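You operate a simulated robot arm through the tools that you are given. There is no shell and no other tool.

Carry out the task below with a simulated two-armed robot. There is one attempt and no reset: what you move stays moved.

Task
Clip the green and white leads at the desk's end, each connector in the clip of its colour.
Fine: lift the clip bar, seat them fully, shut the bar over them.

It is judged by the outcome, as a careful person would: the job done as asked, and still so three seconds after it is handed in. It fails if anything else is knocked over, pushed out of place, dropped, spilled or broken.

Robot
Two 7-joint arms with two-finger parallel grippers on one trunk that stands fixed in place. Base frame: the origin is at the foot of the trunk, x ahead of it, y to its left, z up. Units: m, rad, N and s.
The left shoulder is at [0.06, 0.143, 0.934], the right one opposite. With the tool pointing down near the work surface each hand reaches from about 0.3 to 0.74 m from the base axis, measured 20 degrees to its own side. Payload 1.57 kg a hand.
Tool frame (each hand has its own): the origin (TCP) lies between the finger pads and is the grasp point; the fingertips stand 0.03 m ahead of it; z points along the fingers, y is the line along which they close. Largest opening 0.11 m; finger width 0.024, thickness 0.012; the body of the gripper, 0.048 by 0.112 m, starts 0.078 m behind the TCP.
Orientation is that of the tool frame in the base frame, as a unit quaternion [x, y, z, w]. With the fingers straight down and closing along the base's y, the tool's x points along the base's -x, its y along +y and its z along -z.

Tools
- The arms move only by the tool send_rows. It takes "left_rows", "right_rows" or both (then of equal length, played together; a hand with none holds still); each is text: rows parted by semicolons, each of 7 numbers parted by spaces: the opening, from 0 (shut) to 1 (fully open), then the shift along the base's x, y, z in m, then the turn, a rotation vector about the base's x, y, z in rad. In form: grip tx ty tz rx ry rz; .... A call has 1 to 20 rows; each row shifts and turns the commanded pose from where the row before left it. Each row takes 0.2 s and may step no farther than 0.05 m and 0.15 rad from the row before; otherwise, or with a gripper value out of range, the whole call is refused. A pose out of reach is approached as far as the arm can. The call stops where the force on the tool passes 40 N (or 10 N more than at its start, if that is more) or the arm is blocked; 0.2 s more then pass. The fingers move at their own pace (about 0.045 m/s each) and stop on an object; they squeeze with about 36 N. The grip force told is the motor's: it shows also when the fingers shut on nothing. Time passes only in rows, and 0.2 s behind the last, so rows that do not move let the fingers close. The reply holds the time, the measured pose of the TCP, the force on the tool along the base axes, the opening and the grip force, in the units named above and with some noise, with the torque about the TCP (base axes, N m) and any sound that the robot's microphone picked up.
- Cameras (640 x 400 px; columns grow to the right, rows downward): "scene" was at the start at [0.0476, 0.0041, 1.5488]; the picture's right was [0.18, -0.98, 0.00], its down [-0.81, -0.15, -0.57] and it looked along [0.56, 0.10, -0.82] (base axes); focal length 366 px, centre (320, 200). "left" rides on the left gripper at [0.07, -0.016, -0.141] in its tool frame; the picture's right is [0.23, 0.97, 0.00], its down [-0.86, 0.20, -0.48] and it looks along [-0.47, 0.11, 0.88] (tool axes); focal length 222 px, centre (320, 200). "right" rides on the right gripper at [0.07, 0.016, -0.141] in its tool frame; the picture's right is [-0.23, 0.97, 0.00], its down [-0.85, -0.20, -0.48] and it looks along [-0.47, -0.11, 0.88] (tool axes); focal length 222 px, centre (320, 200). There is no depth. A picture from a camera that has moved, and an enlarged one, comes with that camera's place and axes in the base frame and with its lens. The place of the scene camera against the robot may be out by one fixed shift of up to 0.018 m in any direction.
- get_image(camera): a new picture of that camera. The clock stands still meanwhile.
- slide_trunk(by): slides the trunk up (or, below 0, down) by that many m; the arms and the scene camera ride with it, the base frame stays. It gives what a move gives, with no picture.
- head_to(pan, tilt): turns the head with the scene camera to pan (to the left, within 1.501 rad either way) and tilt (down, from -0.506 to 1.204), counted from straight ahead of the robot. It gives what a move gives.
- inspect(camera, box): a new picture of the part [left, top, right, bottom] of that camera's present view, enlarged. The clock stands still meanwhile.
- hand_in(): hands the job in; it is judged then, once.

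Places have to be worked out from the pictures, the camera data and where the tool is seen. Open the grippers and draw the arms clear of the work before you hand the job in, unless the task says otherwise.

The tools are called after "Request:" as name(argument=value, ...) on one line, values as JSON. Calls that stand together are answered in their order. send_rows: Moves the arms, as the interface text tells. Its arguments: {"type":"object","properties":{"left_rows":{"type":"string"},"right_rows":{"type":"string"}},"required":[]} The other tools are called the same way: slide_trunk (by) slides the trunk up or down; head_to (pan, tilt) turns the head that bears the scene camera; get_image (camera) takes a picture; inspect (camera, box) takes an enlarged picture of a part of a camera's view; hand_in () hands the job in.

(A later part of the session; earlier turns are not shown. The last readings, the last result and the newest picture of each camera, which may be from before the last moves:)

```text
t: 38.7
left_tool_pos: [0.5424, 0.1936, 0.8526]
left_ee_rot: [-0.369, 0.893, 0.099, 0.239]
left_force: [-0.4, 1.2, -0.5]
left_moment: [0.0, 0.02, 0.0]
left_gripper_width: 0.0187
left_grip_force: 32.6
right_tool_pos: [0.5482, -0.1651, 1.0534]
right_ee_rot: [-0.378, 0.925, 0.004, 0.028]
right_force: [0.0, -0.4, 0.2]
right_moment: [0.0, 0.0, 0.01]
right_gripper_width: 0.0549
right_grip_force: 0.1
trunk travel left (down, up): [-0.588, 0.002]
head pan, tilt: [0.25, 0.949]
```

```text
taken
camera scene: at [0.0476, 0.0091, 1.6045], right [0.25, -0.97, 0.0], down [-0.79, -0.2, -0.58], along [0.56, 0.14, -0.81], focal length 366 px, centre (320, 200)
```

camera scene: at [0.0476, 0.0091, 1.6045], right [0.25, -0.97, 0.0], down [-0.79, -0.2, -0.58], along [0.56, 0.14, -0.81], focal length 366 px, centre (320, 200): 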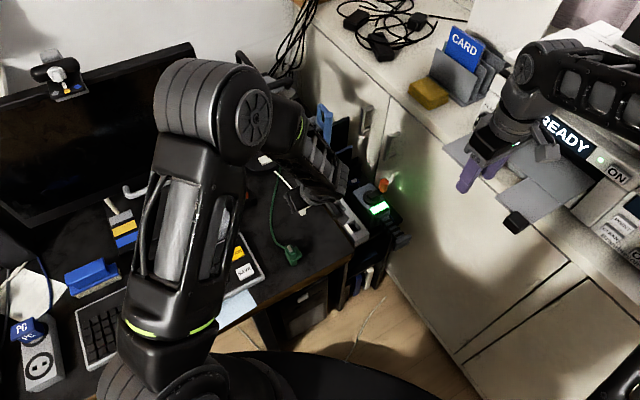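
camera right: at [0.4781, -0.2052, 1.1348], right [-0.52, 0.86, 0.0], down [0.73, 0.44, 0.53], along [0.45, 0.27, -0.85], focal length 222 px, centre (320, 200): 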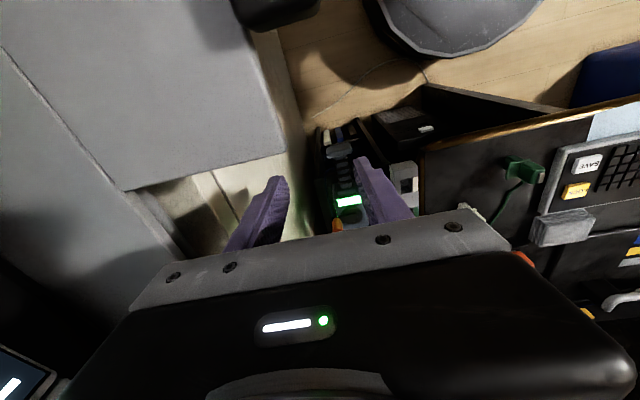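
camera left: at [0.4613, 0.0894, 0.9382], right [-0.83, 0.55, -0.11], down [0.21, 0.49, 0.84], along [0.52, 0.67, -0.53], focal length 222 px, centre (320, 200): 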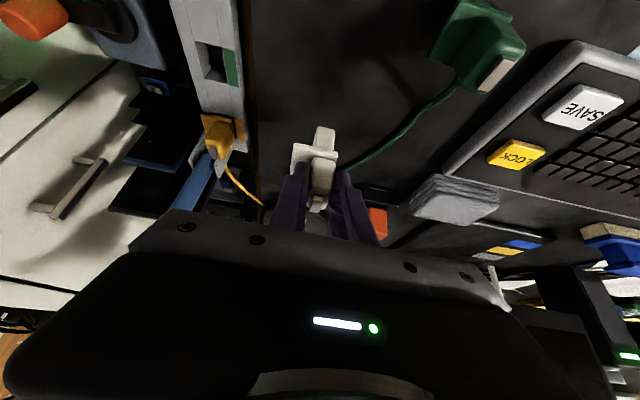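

The lift is free of lead tension. I carry white across to a point about 4 cm above the white slot.

Request:
send_rows(left_rows="0 0.0039 -0.0283 0.002 0 0 0; 0 0.0039 -0.0283 0.002 0 0 0; 0 0.0039 -0.0283 0 0 0 0; 0 0.0038 -0.0283 0 0 0 0; 0 0.0038 -0.0285 0 0 0 0; 0 0 0 0 0 0 0; 0 0 0 0 0 0 0")

Request:
get_image(camera="left")

Request:
inspect(camera="left", box=[230, 70, 420, 230])

Request:
inspect(camera="scene", box=[260, 130, 420, 260])

```text
t: 40.3
left_tool_pos: [0.5648, 0.0519, 0.8544]
left_ee_rot: [-0.369, 0.893, 0.1, 0.239]
left_force: [0.0, 0.2, -0.1]
left_moment: [-0.03, -0.02, 0.04]
left_gripper_width: 0.0186
left_grip_force: 33.3
right_tool_pos: [0.5464, -0.1668, 1.0526]
right_ee_rot: [-0.376, 0.926, 0.005, 0.029]
right_force: [0.0, -0.7, -0.2]
right_moment: [0.05, 0.04, -0.04]
right_gripper_width: 0.0551
right_grip_force: 0.1
trunk travel left (down, up): [-0.588, 0.002]
head pan, tilt: [0.25, 0.949]
```

```text
taken
camera left: at [0.4823, -0.052, 0.9414], right [-0.83, 0.55, -0.11], down [0.21, 0.49, 0.84], along [0.52, 0.67, -0.53], focal length 222 px, centre (320, 200)
```

left: 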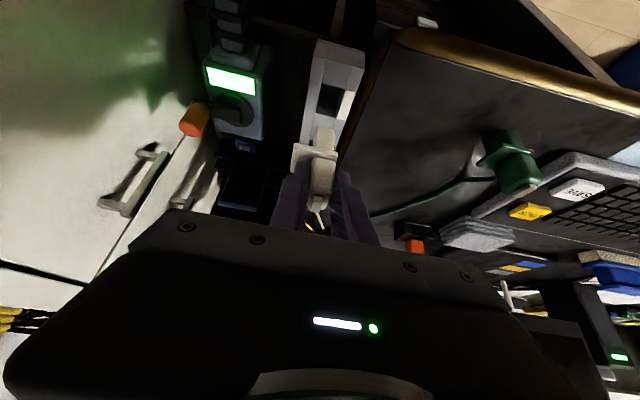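

```text
2.50 times, centred on (325, 150) of left
camera zoom: at [0.4823, -0.052, 0.9414], right [-0.83, 0.55, -0.11], down [0.21, 0.49, 0.84], along [0.52, 0.67, -0.53], focal length 555 px, centre (308, 325)
```

zoom: 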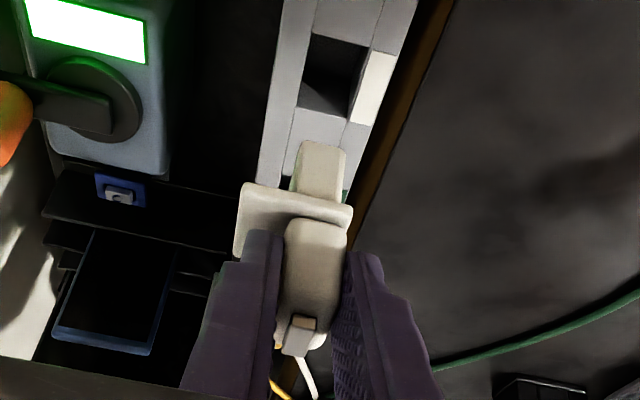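

```text
3.08 times, centred on (340, 195) of scene
camera zoom: at [0.0473, 0.0088, 1.6046], right [0.25, -0.97, 0.0], down [-0.79, -0.2, -0.58], along [0.56, 0.14, -0.81], focal length 1128 px, centre (258, 215)
```

zoom: 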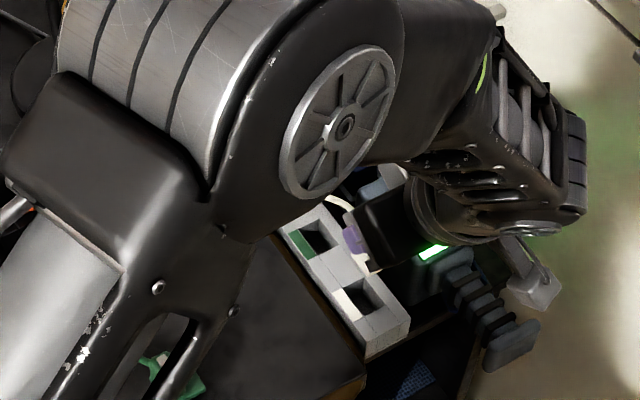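

The slot appears in the image exactly where I computed it, and white's body hangs within a millimetre or two of its axis. I lower it to the point where the plug is about to enter the slot.

Request:
send_rows(left_rows="0 0 0 -0.011 0 0 0; 0 0 0 -0.011 0 0 0; 0 0 0 -0.011 0 0 0; 0 0 0 -0.008 0 0 0; 0 0 0 0 0 0 0")

Request:
inspect(camera="left", box=[230, 70, 420, 230])

Request:
get_image(camera="right")

```text
t: 41.5
left_tool_pos: [0.5635, 0.0503, 0.8133]
left_ee_rot: [-0.368, 0.893, 0.098, 0.24]
left_force: [0.3, 0.2, 0.1]
left_moment: [-0.02, 0.01, 0.01]
left_gripper_width: 0.0189
left_grip_force: 33.1
right_tool_pos: [0.5466, -0.1651, 1.0523]
right_ee_rot: [-0.377, 0.926, 0.005, 0.03]
right_force: [0.1, -0.1, 0.5]
right_moment: [-0.02, 0.01, 0.02]
right_gripper_width: 0.0551
right_grip_force: 0.1
trunk travel left (down, up): [-0.588, 0.002]
head pan, tilt: [0.25, 0.949]
```

```text
2.50 times, centred on (325, 150) of left
camera zoom: at [0.4821, -0.0525, 0.9005], right [-0.83, 0.55, -0.11], down [0.21, 0.49, 0.84], along [0.52, 0.67, -0.53], focal length 555 px, centre (308, 325)
```

zoom: 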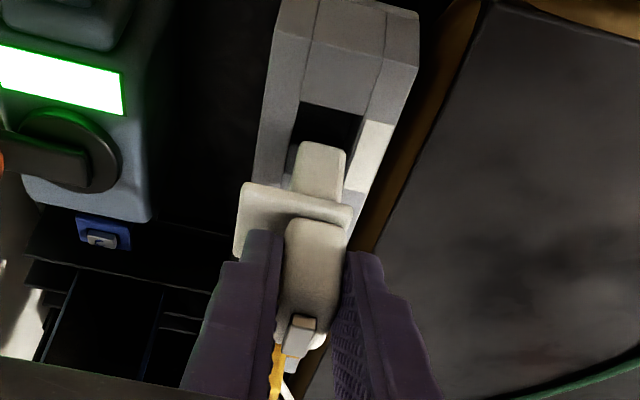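

```text
taken
camera right: at [0.4781, -0.2053, 1.1898], right [-0.52, 0.86, 0.0], down [0.73, 0.44, 0.53], along [0.45, 0.27, -0.85], focal length 222 px, centre (320, 200)
```

right: 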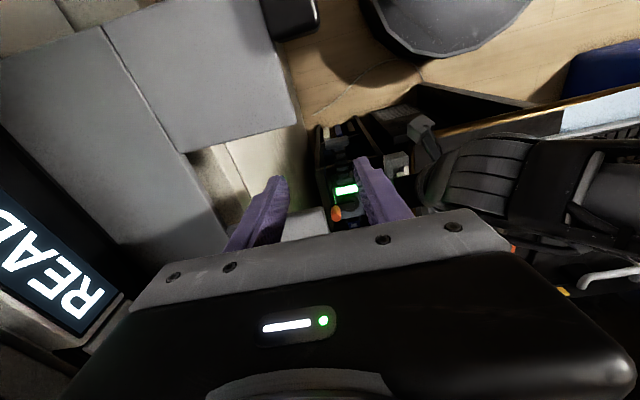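

By the close-up, the plug's lower end is about 8 mm above the rail and within 2 mm of the slot's axis. I shift by 1–2 mm back and outward-in, and lower it 15 mm into the slot mouth, watching the force.

Request:
send_rows(left_rows="0 -0.0018 -0.0004 0 0 0 0; 0 0 0 -0.005 0 0 0; 0 0 0 -0.005 0 0 0; 0 0 0 -0.005 0 0 0; 0 0 0 0 0 0 0")

Request:
inspect(camera="left", box=[230, 70, 420, 230])

```text
t: 42.7
left_tool_pos: [0.56, 0.0503, 0.7984]
left_ee_rot: [-0.369, 0.893, 0.099, 0.24]
left_force: [0.7, 0.2, 0.9]
left_moment: [0.02, -0.02, 0.0]
left_gripper_width: 0.0187
left_grip_force: 33.4
right_tool_pos: [0.5465, -0.1656, 1.053]
right_ee_rot: [-0.376, 0.926, 0.005, 0.029]
right_force: [0.0, 0.4, -0.4]
right_moment: [-0.05, -0.03, -0.01]
right_gripper_width: 0.0551
right_grip_force: 0.2
trunk travel left (down, up): [-0.588, 0.002]
head pan, tilt: [0.25, 0.949]
```

```text
2.50 times, centred on (325, 150) of left
camera zoom: at [0.4791, -0.0531, 0.886], right [-0.83, 0.55, -0.11], down [0.21, 0.49, 0.84], along [0.52, 0.67, -0.53], focal length 555 px, centre (308, 325)
```

zoom: 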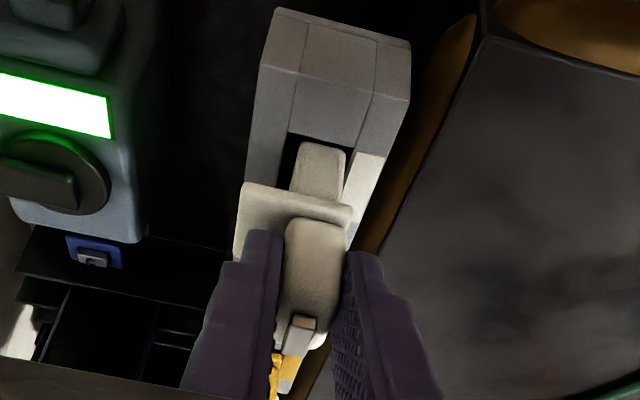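

No contact force: the plug appears to be entering the slot. I continue down another 15 mm.

Request:
send_rows(left_rows="0 0 0 -0.005 0 0 0; 0 0 0 -0.005 0 0 0; 0 0 0 -0.005 0 0 0; 0 0 0 0 0 0 0")

Request:
inspect(camera="left", box=[230, 70, 420, 230])

Request:
inspect(camera="scene", box=[300, 150, 400, 250])

```text
t: 43.7
left_tool_pos: [0.5615, 0.0498, 0.7838]
left_ee_rot: [-0.369, 0.892, 0.099, 0.24]
left_force: [-0.3, 0.5, 0.1]
left_moment: [0.01, 0.01, 0.03]
left_gripper_width: 0.0187
left_grip_force: 32.8
right_tool_pos: [0.5477, -0.1648, 1.0527]
right_ee_rot: [-0.377, 0.926, 0.005, 0.029]
right_force: [0.0, 0.3, -0.5]
right_moment: [0.04, 0.01, 0.02]
right_gripper_width: 0.0548
right_grip_force: 0.0
trunk travel left (down, up): [-0.588, 0.002]
head pan, tilt: [0.25, 0.949]
```

```text
2.50 times, centred on (325, 150) of left
camera zoom: at [0.4792, -0.0532, 0.8707], right [-0.83, 0.55, -0.11], down [0.21, 0.49, 0.84], along [0.52, 0.67, -0.53], focal length 555 px, centre (308, 325)
```

zoom: 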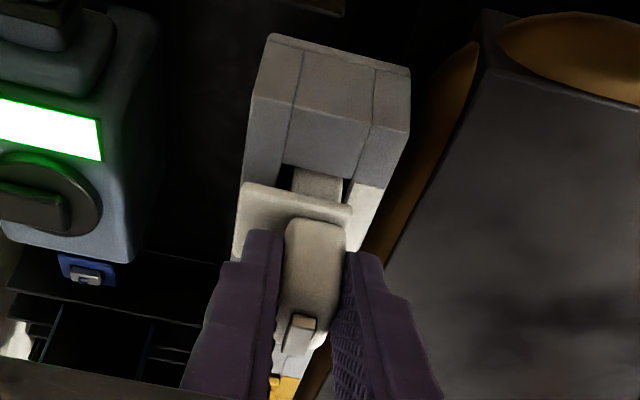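

```text
4.00 times, centred on (350, 200) of scene
camera zoom: at [0.0473, 0.0091, 1.6046], right [0.25, -0.97, 0.0], down [-0.79, -0.2, -0.58], along [0.56, 0.14, -0.81], focal length 1466 px, centre (200, 200)
```

zoom: 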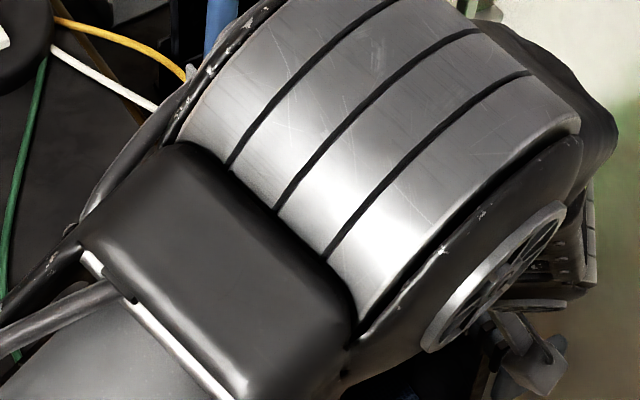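

The plug is clearly inside the slot and the flange is just above the rail. I press down gently until it seats.

Request:
send_rows(left_rows="0 0 0 -0.003 0 0 0; 0 0 0 -0.003 0 0 0; 0 0 0 -0.003 0 0 0; 0 0 0 0 0 0 0")

Request:
inspect(camera="left", box=[230, 70, 420, 230])

```text
t: 44.7
left_tool_pos: [0.5602, 0.0511, 0.7759]
left_ee_rot: [-0.369, 0.893, 0.1, 0.239]
left_force: [-0.7, 0.0, 0.1]
left_moment: [0.0, -0.03, 0.02]
left_gripper_width: 0.019
left_grip_force: 33.1
right_tool_pos: [0.5462, -0.165, 1.0524]
right_ee_rot: [-0.377, 0.926, 0.005, 0.029]
right_force: [0.1, -0.2, 0.0]
right_moment: [0.0, 0.04, -0.01]
right_gripper_width: 0.0548
right_grip_force: 0.1
trunk travel left (down, up): [-0.588, 0.002]
head pan, tilt: [0.25, 0.949]
```

```text
2.50 times, centred on (325, 150) of left
camera zoom: at [0.4796, -0.0524, 0.8622], right [-0.83, 0.55, -0.11], down [0.21, 0.49, 0.84], along [0.52, 0.67, -0.53], focal length 555 px, centre (308, 325)
```

zoom: 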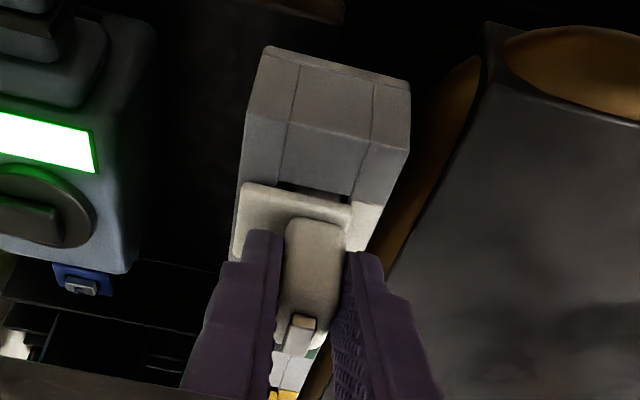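

Still no resistance, and the flange is a couple of millimetres above the rail. I continue in 2 mm steps.

Request:
send_rows(left_rows="0 0 0 -0.002 0 0 0; 0 0 0 -0.002 0 0 0; 0 0 0 0 0 0 0")

Request:
inspect(camera="left", box=[270, 120, 380, 220])

```text
t: 45.5
left_tool_pos: [0.5609, 0.051, 0.7743]
left_ee_rot: [-0.37, 0.892, 0.099, 0.241]
left_force: [-3.1, 0.8, 29.0]
left_moment: [0.24, -0.01, 0.02]
left_gripper_width: 0.0189
left_grip_force: 33.5
right_tool_pos: [0.5448, -0.1662, 1.0548]
right_ee_rot: [-0.377, 0.926, 0.003, 0.03]
right_force: [-0.2, 0.5, -0.5]
right_moment: [-0.02, 0.0, 0.01]
right_gripper_width: 0.0552
right_grip_force: 0.1
trunk travel left (down, up): [-0.588, 0.002]
head pan, tilt: [0.25, 0.949]
```

```text
4.00 times, centred on (325, 170) of left
camera zoom: at [0.4792, -0.0524, 0.8609], right [-0.83, 0.55, -0.12], down [0.21, 0.49, 0.84], along [0.52, 0.67, -0.52], focal length 888 px, centre (300, 320)
```

zoom: 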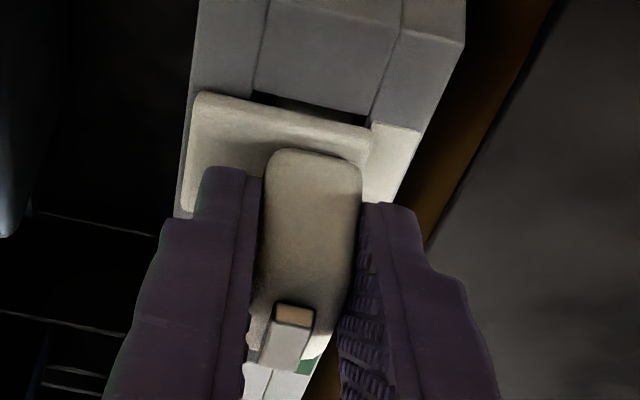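

The force rose to 29 N at exactly the height I expected for full seating, and the flange lies on the rail. I ease off, open the fingers and lift away.

Request:
send_rows(left_rows="0 0 0 0.0015 0 0 0; 0.3 0 0 0 0 0 0; 0.45 0 0 0 0 0 0; 0.45 0 0 0 0 0 0; 0.45 0 0 0 0 0 0; 0.45 -0.005 -0.005 0.015 0 0 0; 0.45 -0.008 -0.008 0.02 0 0 0; 0.45 -0.008 -0.008 0.02 0 0 0; 0.45 -0.008 -0.008 0.02 0 0 0; 0.45 0 0 0 0 0 0")

Request:
inspect(camera="left", box=[230, 50, 420, 230])

Request:
get_image(camera="scene")

```text
t: 47.7
left_tool_pos: [0.531, 0.0224, 0.8497]
left_ee_rot: [-0.37, 0.892, 0.1, 0.239]
left_force: [0.0, 0.0, 0.4]
left_moment: [0.01, 0.02, 0.02]
left_gripper_width: 0.0495
left_grip_force: 0.0
right_tool_pos: [0.5478, -0.165, 1.0521]
right_ee_rot: [-0.376, 0.926, 0.004, 0.03]
right_force: [-0.3, -0.2, -0.3]
right_moment: [0.01, -0.02, 0.0]
right_gripper_width: 0.0548
right_grip_force: 0.0
trunk travel left (down, up): [-0.588, 0.002]
head pan, tilt: [0.25, 0.949]
```

```text
2.22 times, centred on (325, 140) of left
camera zoom: at [0.449, -0.081, 0.9359], right [-0.83, 0.55, -0.11], down [0.21, 0.49, 0.84], along [0.52, 0.67, -0.53], focal length 494 px, centre (309, 333)
```

zoom: 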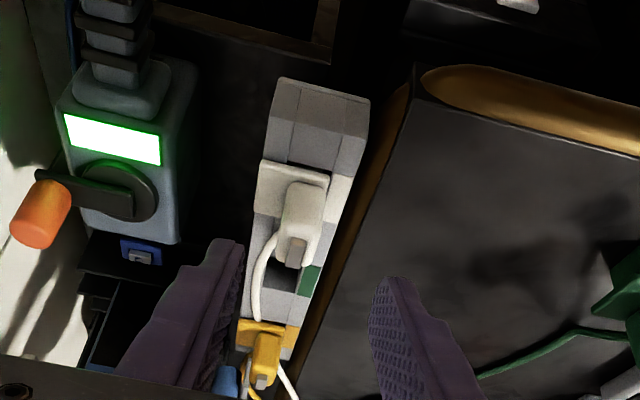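

```text
taken
camera scene: at [0.0475, 0.0091, 1.6045], right [0.25, -0.97, 0.0], down [-0.79, -0.2, -0.58], along [0.56, 0.14, -0.81], focal length 366 px, centre (320, 200)
```

scene: 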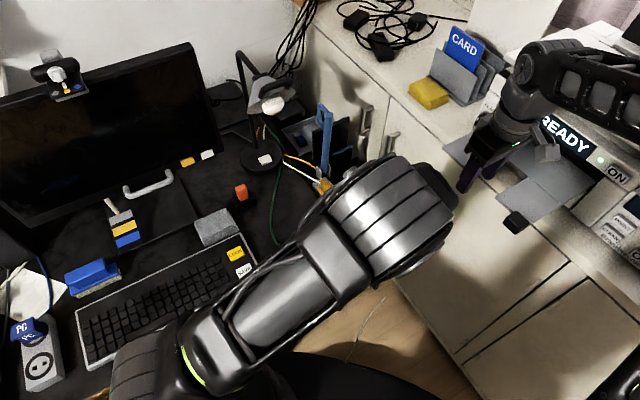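

White sits in its slot. Its lead now curls past the green slot on the outboard side; I look at it more closely from both cameras.

Request:
inspect(camera="left", box=[280, 90, 380, 200])

Request:
inspect(camera="scene", box=[240, 90, 360, 210])

```text
3.64 times, centred on (330, 145) of left
camera zoom: at [0.449, -0.081, 0.9359], right [-0.83, 0.55, -0.11], down [0.21, 0.49, 0.84], along [0.52, 0.67, -0.53], focal length 808 px, centre (284, 400)
```

zoom: 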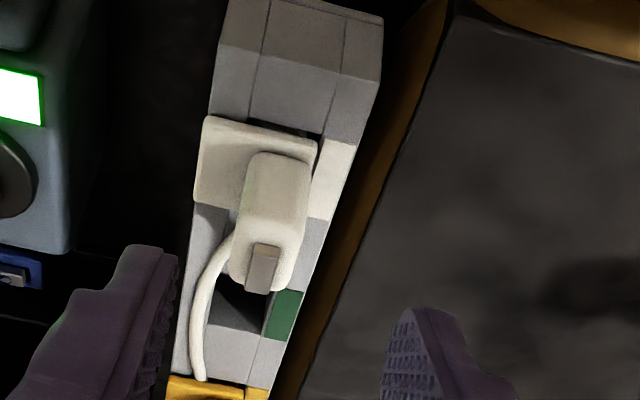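

```text
3.33 times, centred on (300, 150) of scene
camera zoom: at [0.0475, 0.0091, 1.6045], right [0.25, -0.97, 0.0], down [-0.79, -0.2, -0.58], along [0.56, 0.14, -0.81], focal length 1222 px, centre (387, 367)
```

zoom: 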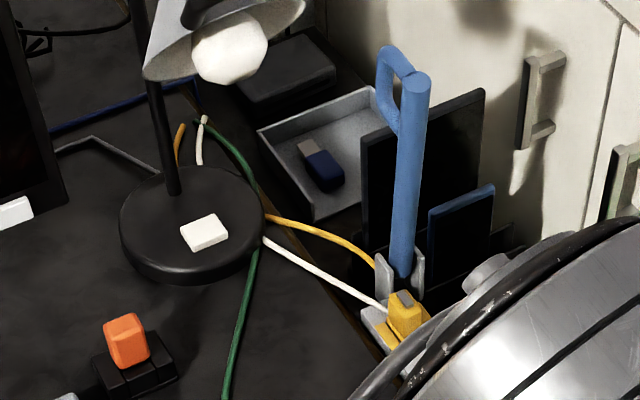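

White is in and its lead passes without tension; the leads seem to exert no force. Next is green: I raise the tilted left hand and carry it over to the green connector.

Request:
send_rows(left_rows="0.6 0 0 0.035 0 0 0; 0.6 0 0 0.035 0 0 0; 0.6 -0.02 0.034 0.005 0 0 0; 0.6 -0.02 0.034 0 0 0 0; 0.6 -0.02 0.034 0 0 0 0; 0.6 -0.02 0.034 0 0 0 0; 0.6 -0.021 0.035 0 0 0 0; 0.6 0 0 0 0 0 0")

Request:
get_image(camera="left")

Request:
get_image(camera="scene")

```text
t: 49.5
left_tool_pos: [0.431, 0.1925, 0.9233]
left_ee_rot: [-0.369, 0.893, 0.1, 0.239]
left_force: [-0.5, -1.0, 0.5]
left_moment: [-0.03, -0.03, 0.02]
left_gripper_width: 0.066
left_grip_force: 0.0
right_tool_pos: [0.5476, -0.1658, 1.053]
right_ee_rot: [-0.376, 0.926, 0.005, 0.029]
right_force: [0.7, 0.0, 0.0]
right_moment: [0.03, 0.01, -0.01]
right_gripper_width: 0.0552
right_grip_force: 0.0
trunk travel left (down, up): [-0.588, 0.002]
head pan, tilt: [0.25, 0.949]
```

```text
taken
camera left: at [0.3488, 0.0891, 1.0092], right [-0.83, 0.55, -0.11], down [0.21, 0.49, 0.84], along [0.52, 0.67, -0.53], focal length 222 px, centre (320, 200)
```

left: 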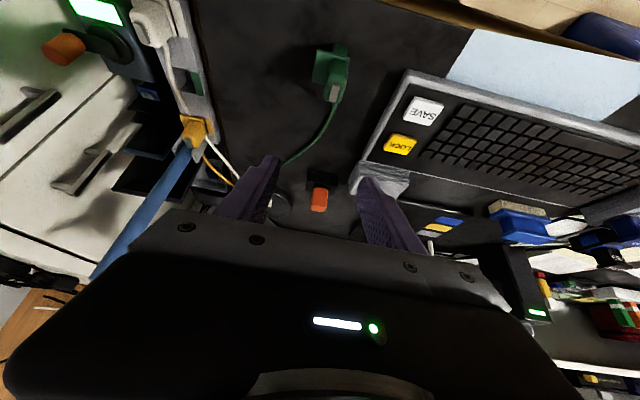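

```text
taken
camera scene: at [0.0475, 0.0087, 1.6045], right [0.25, -0.97, 0.0], down [-0.79, -0.2, -0.58], along [0.56, 0.14, -0.81], focal length 366 px, centre (320, 200)
```

scene: 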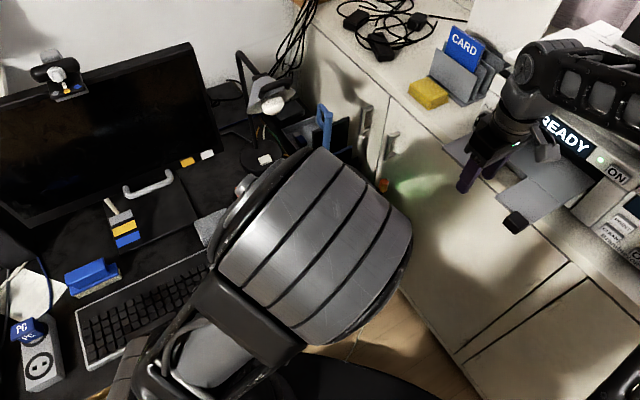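

Green is in view ahead of the fingers. I enlarge it to measure its yaw and position.

Request:
inspect(camera="left", box=[250, 20, 420, 170])

```text
2.67 times, centred on (335, 95) of left
camera zoom: at [0.3488, 0.0891, 1.0092], right [-0.83, 0.55, -0.11], down [0.21, 0.49, 0.84], along [0.52, 0.67, -0.53], focal length 592 px, centre (280, 480)
```

zoom: 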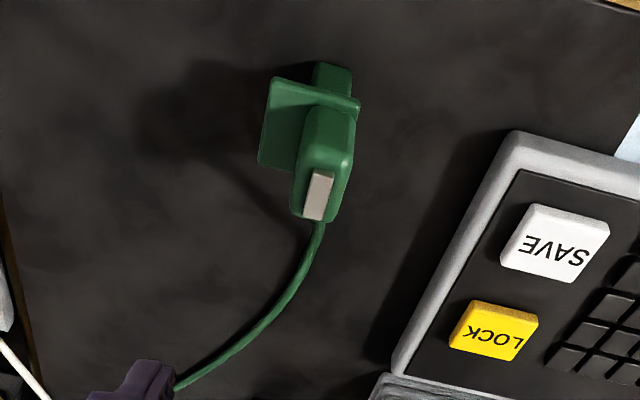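

Green's flange edges line up with the 45° rail direction too, and its cap is at (0.429, 0.192). I descend the same way as for white, 1 cm to the near side of the cap.

Request:
send_rows(left_rows="0.6 -0.0035 -0.0028 -0.018 0 0 0; 0.6 -0.0035 -0.0028 -0.018 0 0 0; 0.6 -0.0035 -0.0029 -0.018 0 0 0; 0.6 0 0 -0.018 0 0 0; 0.6 0 0 -0.018 0 0 0; 0.6 0 0 0 0 0 0")

Request:
inspect(camera="left", box=[230, 50, 420, 230])

```text
t: 50.9
left_tool_pos: [0.4196, 0.1848, 0.8331]
left_ee_rot: [-0.369, 0.893, 0.1, 0.239]
left_force: [0.2, 0.4, 0.1]
left_moment: [-0.02, -0.05, -0.03]
left_gripper_width: 0.0658
left_grip_force: 0.0
right_tool_pos: [0.5471, -0.1651, 1.0529]
right_ee_rot: [-0.376, 0.926, 0.004, 0.03]
right_force: [-0.8, 0.0, -0.2]
right_moment: [0.01, -0.02, 0.0]
right_gripper_width: 0.0552
right_grip_force: 0.1
trunk travel left (down, up): [-0.588, 0.002]
head pan, tilt: [0.25, 0.949]
```

```text
2.22 times, centred on (325, 140) of left
camera zoom: at [0.3385, 0.0816, 0.9197], right [-0.83, 0.55, -0.11], down [0.21, 0.49, 0.84], along [0.52, 0.67, -0.53], focal length 494 px, centre (309, 333)
```

zoom: 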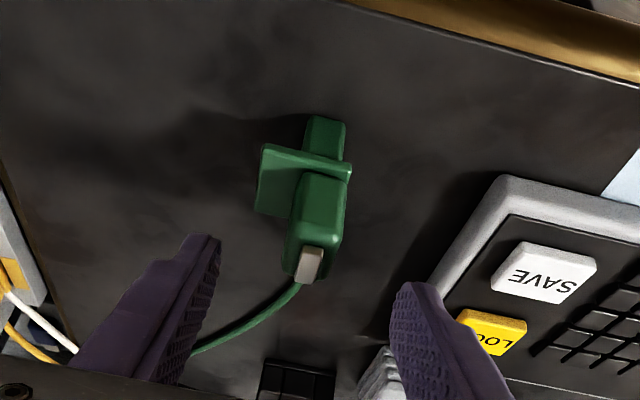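

Green is centred between the fingers and the keyboard is clear of them. I go down the last 33 mm and close.

Request:
send_rows(left_rows="0.6 0 0 -0.0165 0 0 0; 0.6 0 0 -0.0165 0 0 0; 0.6 0 0 0 0 0 0; 0.3 0 0 0 0 0 0; 0.15 0 0 0 0 0 0; 0 0 0 0 0 0 0; 0 0 0 0 0 0 0; 0 0 0 0 0 0 0; 0 0 0 0 0 0 0")

Request:
inspect(camera="left", box=[230, 50, 420, 230])

```text
t: 52.9
left_tool_pos: [0.4191, 0.1845, 0.8]
left_ee_rot: [-0.369, 0.893, 0.099, 0.239]
left_force: [0.3, 0.1, 0.0]
left_moment: [-0.02, -0.01, 0.02]
left_gripper_width: 0.0186
left_grip_force: 32.1
right_tool_pos: [0.5465, -0.1661, 1.0528]
right_ee_rot: [-0.376, 0.926, 0.005, 0.029]
right_force: [-0.2, 0.0, -1.1]
right_moment: [0.02, -0.02, 0.0]
right_gripper_width: 0.055
right_grip_force: 0.0
trunk travel left (down, up): [-0.588, 0.002]
head pan, tilt: [0.25, 0.949]
```

```text
2.22 times, centred on (325, 140) of left
camera zoom: at [0.3382, 0.0806, 0.8866], right [-0.83, 0.55, -0.11], down [0.21, 0.49, 0.84], along [0.52, 0.67, -0.53], focal length 494 px, centre (309, 333)
```

zoom: 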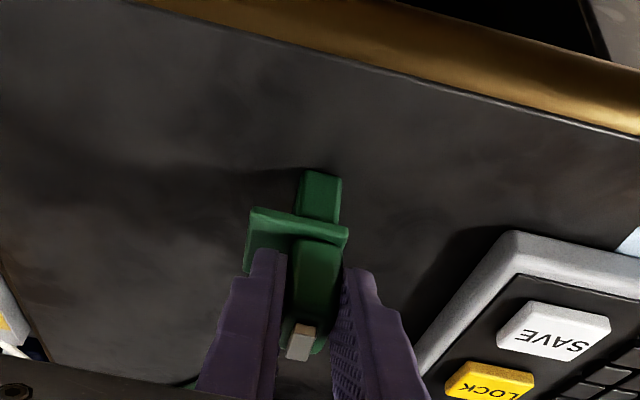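

Green is held just like white was. I lift it 6 cm and carry it to above the green slot.

Request:
send_rows(left_rows="0 0 0 0.02 0 0 0; 0 0 0 0.02 0 0 0; 0 0 0 0.02 0 0 0; 0 0.0325 -0.0134 0 0 0 0; 0 0.0325 -0.0134 0 0 0 0; 0 0.0325 -0.0134 0 0 0 0; 0 0.0325 -0.0134 0 0 0 0; 0 0.0325 -0.0134 0 0 0 0; 0 0.0327 -0.0134 0 0 0 0; 0 0 0 0 0 0 0; 0 0 0 0 0 0 0")

Request:
get_image(camera="left")

Request:
inspect(camera="left", box=[230, 70, 420, 230])

Request:
get_image(camera="scene")

```text
t: 55.3
left_tool_pos: [0.614, 0.1033, 0.8612]
left_ee_rot: [-0.369, 0.893, 0.1, 0.238]
left_force: [-0.5, -1.0, 0.7]
left_moment: [-0.03, 0.0, 0.04]
left_gripper_width: 0.0186
left_grip_force: 32.8
right_tool_pos: [0.548, -0.1652, 1.0518]
right_ee_rot: [-0.377, 0.926, 0.004, 0.028]
right_force: [0.1, 0.2, 1.2]
right_moment: [0.03, 0.01, -0.01]
right_gripper_width: 0.0551
right_grip_force: 0.1
trunk travel left (down, up): [-0.588, 0.002]
head pan, tilt: [0.25, 0.949]
```

```text
taken
camera left: at [0.533, 0.0002, 0.9472], right [-0.83, 0.55, -0.11], down [0.21, 0.49, 0.84], along [0.52, 0.67, -0.53], focal length 222 px, centre (320, 200)
```

left: 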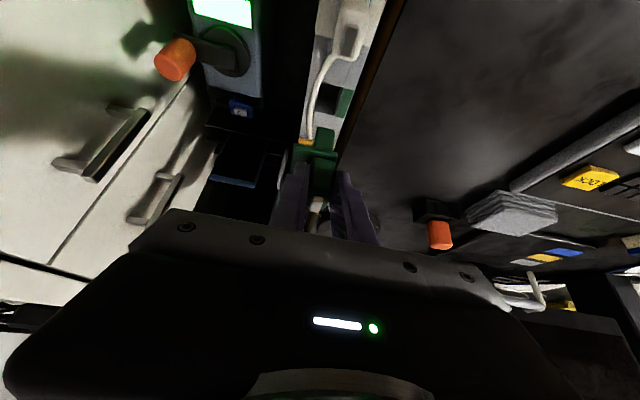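

```text
2.50 times, centred on (325, 150) of left
camera zoom: at [0.533, 0.0002, 0.9472], right [-0.83, 0.55, -0.11], down [0.21, 0.49, 0.84], along [0.52, 0.67, -0.53], focal length 555 px, centre (308, 325)
```

zoom: 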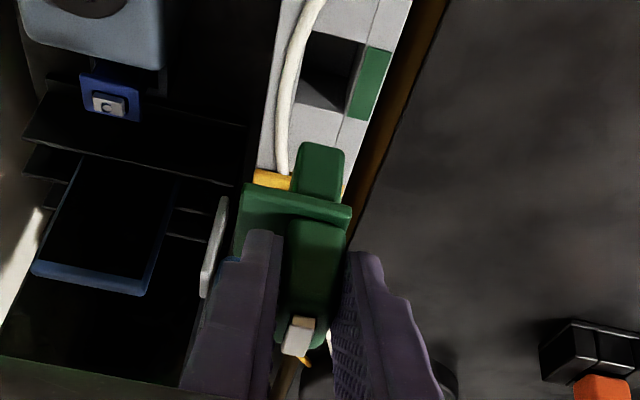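

```text
taken
camera scene: at [0.0476, 0.0091, 1.6045], right [0.25, -0.97, 0.0], down [-0.79, -0.2, -0.58], along [0.56, 0.14, -0.81], focal length 366 px, centre (320, 200)
```

scene: 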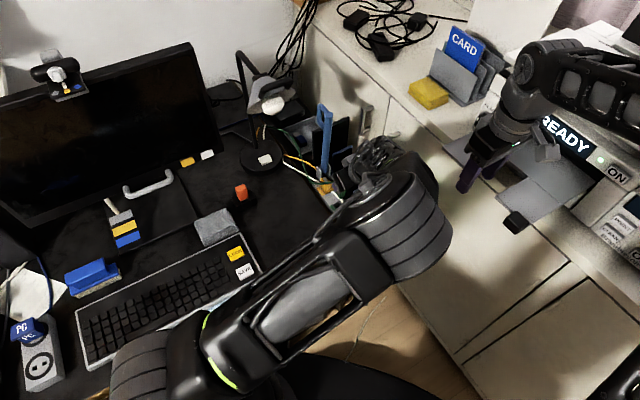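

Green hangs over its slot within a millimetre; the slot is where I computed it. I lower it to the slot mouth.

Request:
send_rows(left_rows="0 0.0005 0.0005 -0.012 0 0 0; 0 0 0 -0.012 0 0 0; 0 0 0 -0.012 0 0 0; 0 0 0 -0.012 0 0 0; 0 0 0 -0.006 0 0 0; 0 0 0 -0.006 0 0 0; 0 0 0 0 0 0 0")

Request:
inspect(camera="left", box=[230, 70, 420, 230])

```text
t: 56.9
left_tool_pos: [0.6156, 0.104, 0.7987]
left_ee_rot: [-0.37, 0.892, 0.099, 0.239]
left_force: [-0.2, 0.1, -1.3]
left_moment: [0.01, -0.01, -0.01]
left_gripper_width: 0.0187
left_grip_force: 33.1
right_tool_pos: [0.5484, -0.1645, 1.0524]
right_ee_rot: [-0.376, 0.926, 0.005, 0.029]
right_force: [-0.5, -0.6, 0.0]
right_moment: [-0.02, 0.01, -0.01]
right_gripper_width: 0.055
right_grip_force: 0.1
trunk travel left (down, up): [-0.588, 0.002]
head pan, tilt: [0.25, 0.949]
```

```text
2.50 times, centred on (325, 150) of left
camera zoom: at [0.5342, 0.0006, 0.8858], right [-0.83, 0.55, -0.11], down [0.21, 0.5, 0.84], along [0.52, 0.67, -0.53], focal length 555 px, centre (308, 325)
```

zoom: 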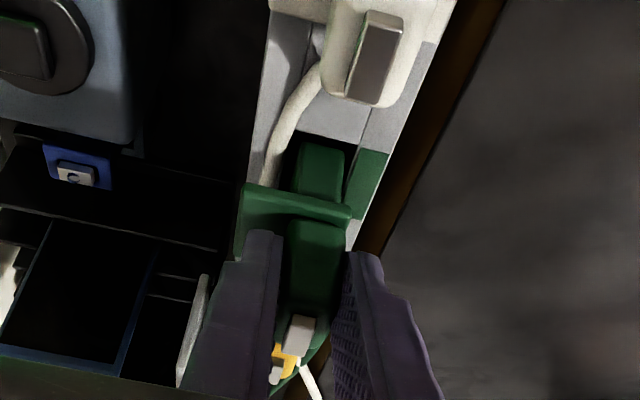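

The plug is at the slot mouth with no force. I lower another 15 mm.

Request:
send_rows(left_rows="0 0 0 -0.005 0 0 0; 0 0 0 -0.005 0 0 0; 0 0 0 -0.005 0 0 0; 0 0 0 0 0 0 0")

Request:
inspect(camera="left", box=[230, 70, 420, 230])

```text
t: 57.9
left_tool_pos: [0.6175, 0.1039, 0.7831]
left_ee_rot: [-0.369, 0.893, 0.1, 0.239]
left_force: [0.0, 1.0, 0.3]
left_moment: [0.01, -0.01, -0.01]
left_gripper_width: 0.0186
left_grip_force: 33.8
right_tool_pos: [0.5473, -0.164, 1.0533]
right_ee_rot: [-0.377, 0.926, 0.005, 0.03]
right_force: [0.3, -0.4, 0.3]
right_moment: [0.02, 0.01, 0.04]
right_gripper_width: 0.055
right_grip_force: 0.0
trunk travel left (down, up): [-0.588, 0.002]
head pan, tilt: [0.25, 0.949]
```

```text
2.50 times, centred on (325, 150) of left
camera zoom: at [0.5345, 0.0007, 0.8708], right [-0.83, 0.55, -0.11], down [0.21, 0.49, 0.84], along [0.52, 0.67, -0.53], focal length 555 px, centre (308, 325)
```

zoom: 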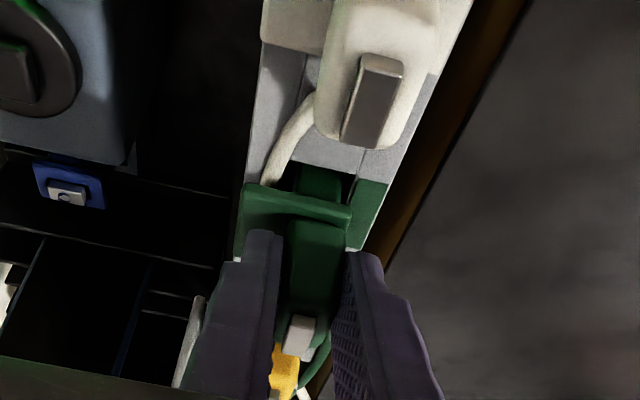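

The plug is well inside. I go on down in small steps to the seating height.

Request:
send_rows(left_rows="0 0 0 -0.003 0 0 0; 0 0 0 -0.003 0 0 0; 0 0 0 -0.002 0 0 0; 0 0 0 0 0 0 0")

Request:
inspect(camera="left", box=[230, 70, 420, 230])

```text
t: 58.9
left_tool_pos: [0.6155, 0.1038, 0.7772]
left_ee_rot: [-0.369, 0.893, 0.099, 0.238]
left_force: [-0.1, -0.5, -0.4]
left_moment: [0.01, 0.0, -0.02]
left_gripper_width: 0.0187
left_grip_force: 33.0
right_tool_pos: [0.5471, -0.1659, 1.0528]
right_ee_rot: [-0.377, 0.926, 0.004, 0.03]
right_force: [0.2, 0.0, 0.2]
right_moment: [-0.01, -0.02, 0.02]
right_gripper_width: 0.0549
right_grip_force: 0.0
trunk travel left (down, up): [-0.588, 0.002]
head pan, tilt: [0.25, 0.949]
```

```text
2.50 times, centred on (325, 150) of left
camera zoom: at [0.534, 0.0004, 0.8634], right [-0.83, 0.55, -0.11], down [0.21, 0.49, 0.84], along [0.52, 0.67, -0.53], focal length 555 px, centre (308, 325)
```

zoom: 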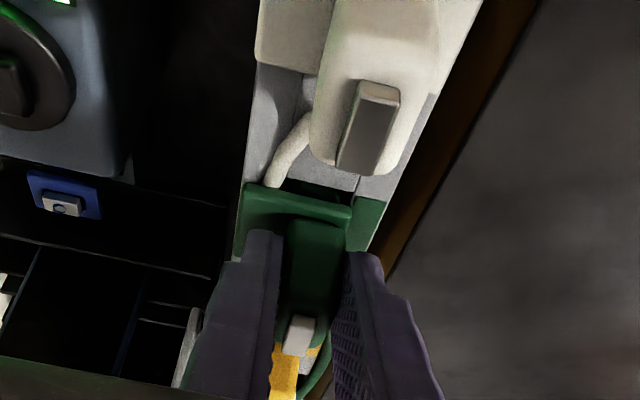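

No resistance yet; the flange is a few millimetres above the rail. I finish in 1.5–2 mm steps.

Request:
send_rows(left_rows="0 0 0 -0.002 0 0 0; 0 0 0 -0.002 0 0 0; 0 0 0 -0.0015 0 0 0; 0 0 0 0 0 0 0")

Request:
inspect(camera="left", box=[230, 70, 420, 230])

```text
t: 59.9
left_tool_pos: [0.6159, 0.1049, 0.7762]
left_ee_rot: [-0.369, 0.892, 0.099, 0.242]
left_force: [-3.0, 2.0, 31.5]
left_moment: [0.33, -0.02, 0.07]
left_gripper_width: 0.0189
left_grip_force: 32.7
right_tool_pos: [0.5447, -0.1659, 1.0545]
right_ee_rot: [-0.377, 0.926, 0.004, 0.03]
right_force: [0.5, 0.2, 0.6]
right_moment: [0.01, -0.02, 0.02]
right_gripper_width: 0.0548
right_grip_force: 0.1
trunk travel left (down, up): [-0.588, 0.002]
head pan, tilt: [0.25, 0.949]
```

```text
2.50 times, centred on (325, 150) of left
camera zoom: at [0.5338, 0.0005, 0.8615], right [-0.83, 0.55, -0.12], down [0.21, 0.49, 0.84], along [0.52, 0.67, -0.52], focal length 555 px, centre (308, 325)
```

zoom: 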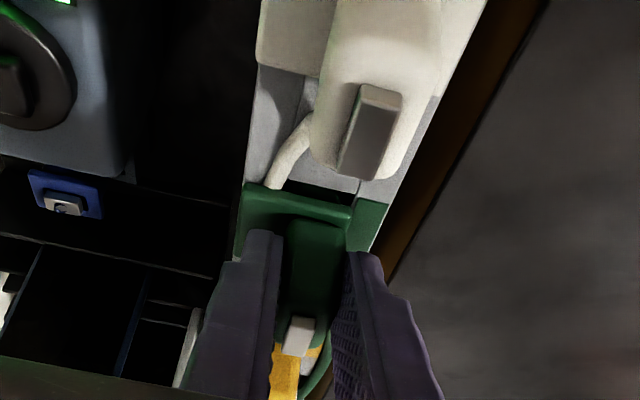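

The force reached 31 N at the same height at which white seated. I ease off, open and lift straight up, then back.

Request:
send_rows(left_rows="0 0 0 0.0015 0 0 0; 0.3 0 0 0 0 0 0; 0.45 0 0 0 0 0 0; 0.45 0 0 0 0 0 0; 0.45 0 0 0 0 0 0; 0.45 0 0 0.02 0 0 0; 0.45 0 0 0.025 0 0 0; 0.45 -0.008 -0.008 0.025 0 0 0; 0.45 -0.015 -0.015 0.02 0 0 0; 0.45 0 0 0 0 0 0")

Request:
inspect(camera="left", box=[230, 30, 420, 230])

Request:
get_image(camera="scene")

```text
t: 62.1
left_tool_pos: [0.5931, 0.0815, 0.8611]
left_ee_rot: [-0.369, 0.893, 0.1, 0.238]
left_force: [0.1, -0.6, 0.3]
left_moment: [0.02, -0.03, -0.04]
left_gripper_width: 0.0496
left_grip_force: 0.1
right_tool_pos: [0.5473, -0.1644, 1.0531]
right_ee_rot: [-0.376, 0.926, 0.005, 0.029]
right_force: [-0.8, 0.5, 0.4]
right_moment: [0.02, 0.03, 0.03]
right_gripper_width: 0.055
right_grip_force: 0.1
trunk travel left (down, up): [-0.588, 0.002]
head pan, tilt: [0.25, 0.949]
```

```text
2.00 times, centred on (325, 130) of left
camera zoom: at [0.5114, -0.0227, 0.9484], right [-0.83, 0.55, -0.11], down [0.21, 0.49, 0.84], along [0.52, 0.67, -0.53], focal length 444 px, centre (310, 340)
```

zoom: 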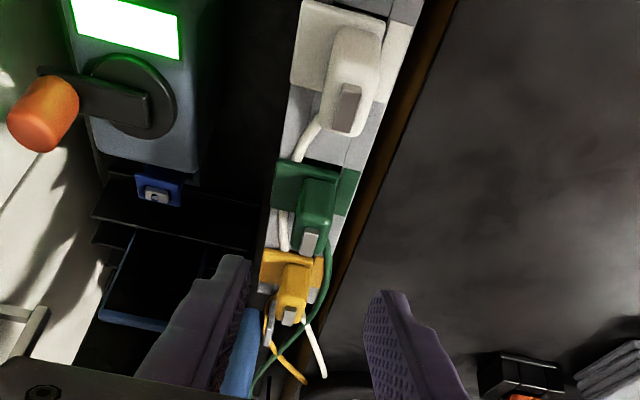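

```text
taken
camera scene: at [0.0477, 0.0093, 1.6045], right [0.25, -0.97, 0.0], down [-0.79, -0.2, -0.58], along [0.56, 0.14, -0.81], focal length 366 px, centre (320, 200)
```

scene: 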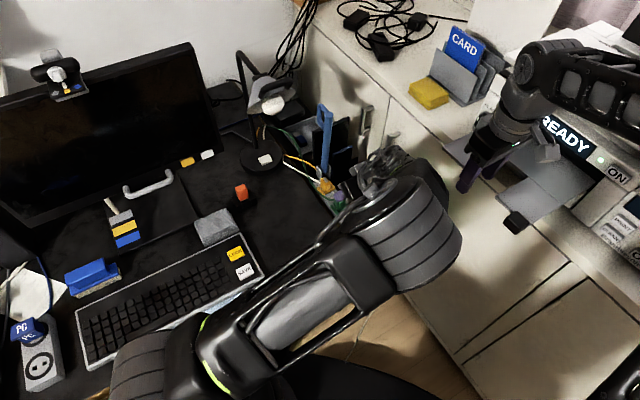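

Green, white and yellow now sit in line in their coloured slots. I withdraw the left hand upward and back to its side so I can inspect the rail and shut the bar with the right hand.

Request:
send_rows(left_rows="0.45 0 0 0.03 0 0 0; 0.45 -0.01 -0.01 0.03 0 0 0; 0.45 -0.02 0 0.03 0 0 0; 0.45 -0.03 0.02 0.01 -0.0926 0.0926 0; 0.45 -0.03 0.025 0.01 -0.0926 0.0926 0; 0.45 -0.03 0.03 0.01 -0.0926 0.0926 0; 0.45 -0.03 0.03 0.005 -0.0926 0.0926 0; 0.45 -0.03 0.035 0.005 0 0 0; 0.45 -0.02 0.035 0 0 0 0; 0.45 0 0 0 0 0 0")

Request:
get_image(camera="scene")

Request:
inspect(camera="scene", box=[290, 90, 400, 250])

```text
t: 64.3
left_tool_pos: [0.395, 0.2433, 0.9926]
left_ee_rot: [-0.382, 0.924, 0.001, 0.0]
left_force: [-0.5, 0.0, -0.6]
left_moment: [0.06, 0.01, 0.01]
left_gripper_width: 0.0495
left_grip_force: 0.1
right_tool_pos: [0.5468, -0.1654, 1.0513]
right_ee_rot: [-0.377, 0.926, 0.004, 0.029]
right_force: [0.8, 0.1, 0.0]
right_moment: [0.01, 0.02, 0.03]
right_gripper_width: 0.0551
right_grip_force: 0.0
trunk travel left (down, up): [-0.588, 0.002]
head pan, tilt: [0.25, 0.949]
```

```text
taken
camera scene: at [0.0474, 0.0083, 1.6045], right [0.25, -0.97, 0.0], down [-0.79, -0.2, -0.58], along [0.56, 0.14, -0.81], focal length 366 px, centre (320, 200)
```

scene: 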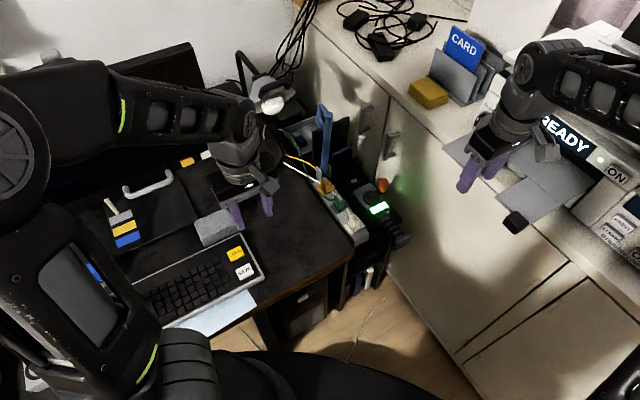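

```text
2.50 times, centred on (345, 170) of scene
camera zoom: at [0.0474, 0.0083, 1.6045], right [0.25, -0.97, 0.0], down [-0.79, -0.2, -0.58], along [0.56, 0.14, -0.81], focal length 916 px, centre (258, 275)
```

zoom: 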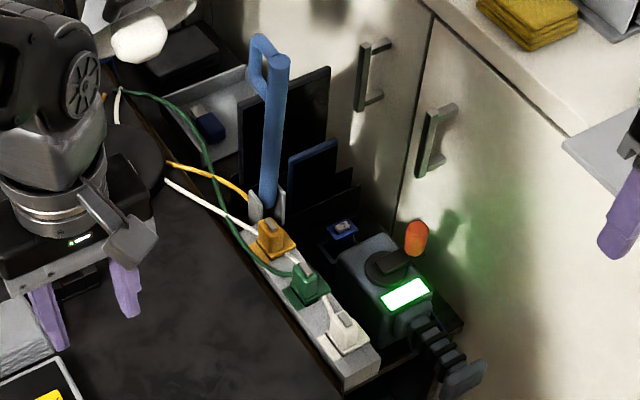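

I magnify the rail to compare the seating of the three connectors.

Request:
inspect(camera="scene", box=[310, 165, 375, 240])

Request:
inspect(camera="left", box=[100, 20, 260, 200])

```text
5.33 times, centred on (342, 202) of scene
camera zoom: at [0.0474, 0.0083, 1.6045], right [0.25, -0.97, 0.0], down [-0.79, -0.2, -0.58], along [0.56, 0.14, -0.81], focal length 1954 px, centre (200, 187)
```

zoom: 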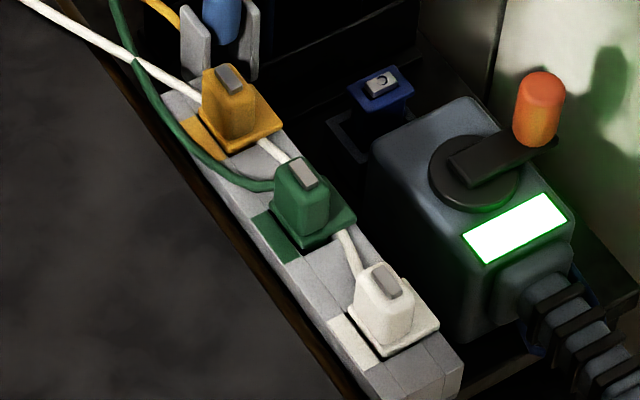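

```text
2.22 times, centred on (180, 110) of left
camera zoom: at [0.3567, 0.184, 1.1336], right [-0.85, 0.53, 0.0], down [0.47, 0.74, 0.48], along [0.25, 0.41, -0.88], focal length 494 px, centre (631, 400)
```

zoom: 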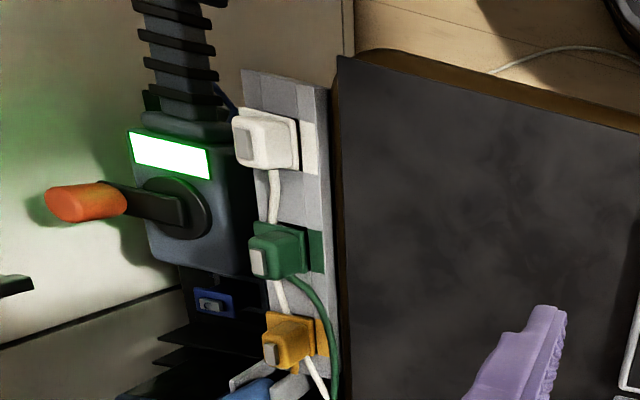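

All three connectors look equally seated. Now the bar: I bring the right hand in from the near side, tilted 45° forward with open fingers, to straddle the upright bar.

Request:
send_rows(right_rows="0.5 0.01 0.03 -0.01 0.1025 -0.1025 0; 0.5 0.01 0.03 -0.01 0.1025 -0.1025 0; 0.5 0.01 0.03 -0.01 0.1025 -0.1025 0; 0.5 0.01 0.03 -0.01 0.1025 -0.1025 0; 0.5 0.01 0.03 -0.01 0.1025 -0.1025 0; 0.5 0.0125 0.0249 -0.0144 0 0 0.012; 0.5 0.0125 0.0249 -0.0144 0 0 0; 0.5 0.0125 0.0249 -0.0144 0 0 0; 0.5 0.0125 0.0249 -0.0144 0 0 0; 0.5 0.0125 0.0249 -0.0144 0 0 0; 0.5 0 0 0 0 0 0")

Request:
get_image(camera="right")

Request:
inspect(camera="scene", box=[270, 80, 450, 240])

```text
t: 64.8
left_tool_pos: [0.395, 0.244, 0.9939]
left_ee_rot: [-0.382, 0.924, 0.0, 0.0]
left_force: [0.3, 0.7, 0.2]
left_moment: [-0.1, 0.07, -0.01]
left_gripper_width: 0.0494
left_grip_force: 0.0
right_tool_pos: [0.5521, -0.1506, 1.0364]
right_ee_rot: [-0.363, 0.928, 0.027, 0.085]
right_force: [-29.4, -28.6, 10.4]
right_moment: [-0.33, -0.06, -1.17]
right_gripper_width: 0.0554
right_grip_force: 0.2
trunk travel left (down, up): [-0.588, 0.002]
head pan, tilt: [0.25, 0.949]
stopped in row 2 (right hand): the force on the tool passed its limit at 62 N (the readings are from after the stop); the commanded pose is now the measured one
```

```text
taken
camera right: at [0.4695, -0.1995, 1.1628], right [-0.5, 0.87, 0.03], down [0.69, 0.37, 0.62], along [0.53, 0.33, -0.78], focal length 222 px, centre (320, 200)
```

right: 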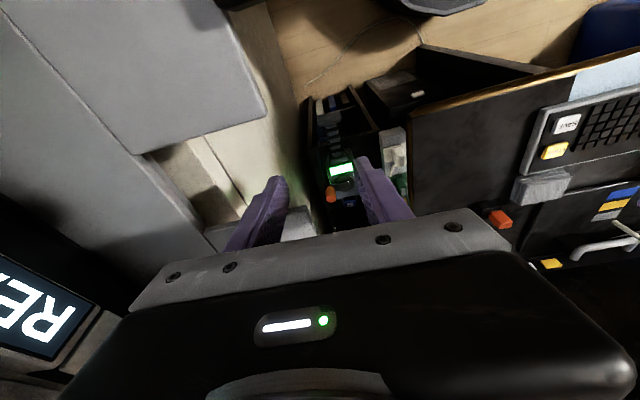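

```text
2.50 times, centred on (360, 160) of scene
camera zoom: at [0.0453, 0.0083, 1.6048], right [0.25, -0.97, 0.0], down [-0.79, -0.2, -0.58], along [0.56, 0.14, -0.81], focal length 916 px, centre (220, 300)
```

zoom: 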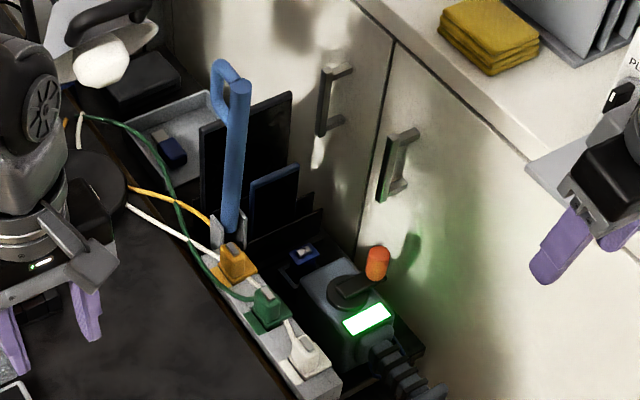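

The right hand met something solid near its parking place on the right side (force toward −x, −y). I reverse exactly that motion and look.

Request:
send_rows(right_rows="0.5 -0.0027 -0.0075 0.0075 -0.042 0.042 0; 0.5 -0.0027 -0.0075 0.0075 -0.042 0.042 0; 0.5 0 0 0.01 0 0 0; 0.5 0 0 0 0 0 0")

Request:
get_image(camera="scene")

Request:
get_image(camera="right")

```text
t: 65.8
left_tool_pos: [0.3952, 0.2457, 0.9942]
left_ee_rot: [-0.383, 0.924, 0.0, 0.001]
left_force: [-0.5, 0.6, 0.4]
left_moment: [0.01, -0.01, 0.0]
left_gripper_width: 0.0494
left_grip_force: 0.0
right_tool_pos: [0.5469, -0.1564, 1.0628]
right_ee_rot: [-0.369, 0.929, 0.007, 0.039]
right_force: [0.7, 0.3, -0.2]
right_moment: [-0.01, 0.03, 0.01]
right_gripper_width: 0.0553
right_grip_force: 0.1
trunk travel left (down, up): [-0.588, 0.002]
head pan, tilt: [0.25, 0.949]
```

```text
taken
camera scene: at [0.0472, 0.0093, 1.6046], right [0.25, -0.97, 0.0], down [-0.79, -0.2, -0.58], along [0.56, 0.14, -0.81], focal length 366 px, centre (320, 200)
```

scene: 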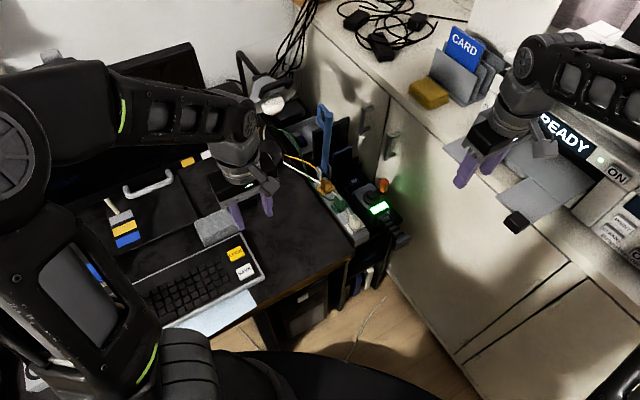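

```text
taken
camera right: at [0.4764, -0.1979, 1.1984], right [-0.5, 0.86, 0.0], down [0.72, 0.42, 0.55], along [0.47, 0.28, -0.84], focal length 222 px, centre (320, 200)
```

right: 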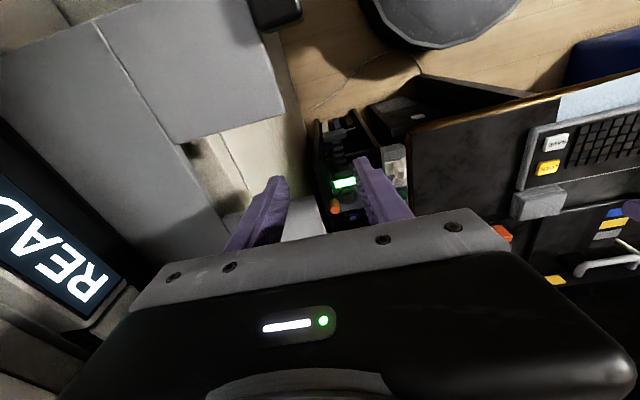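

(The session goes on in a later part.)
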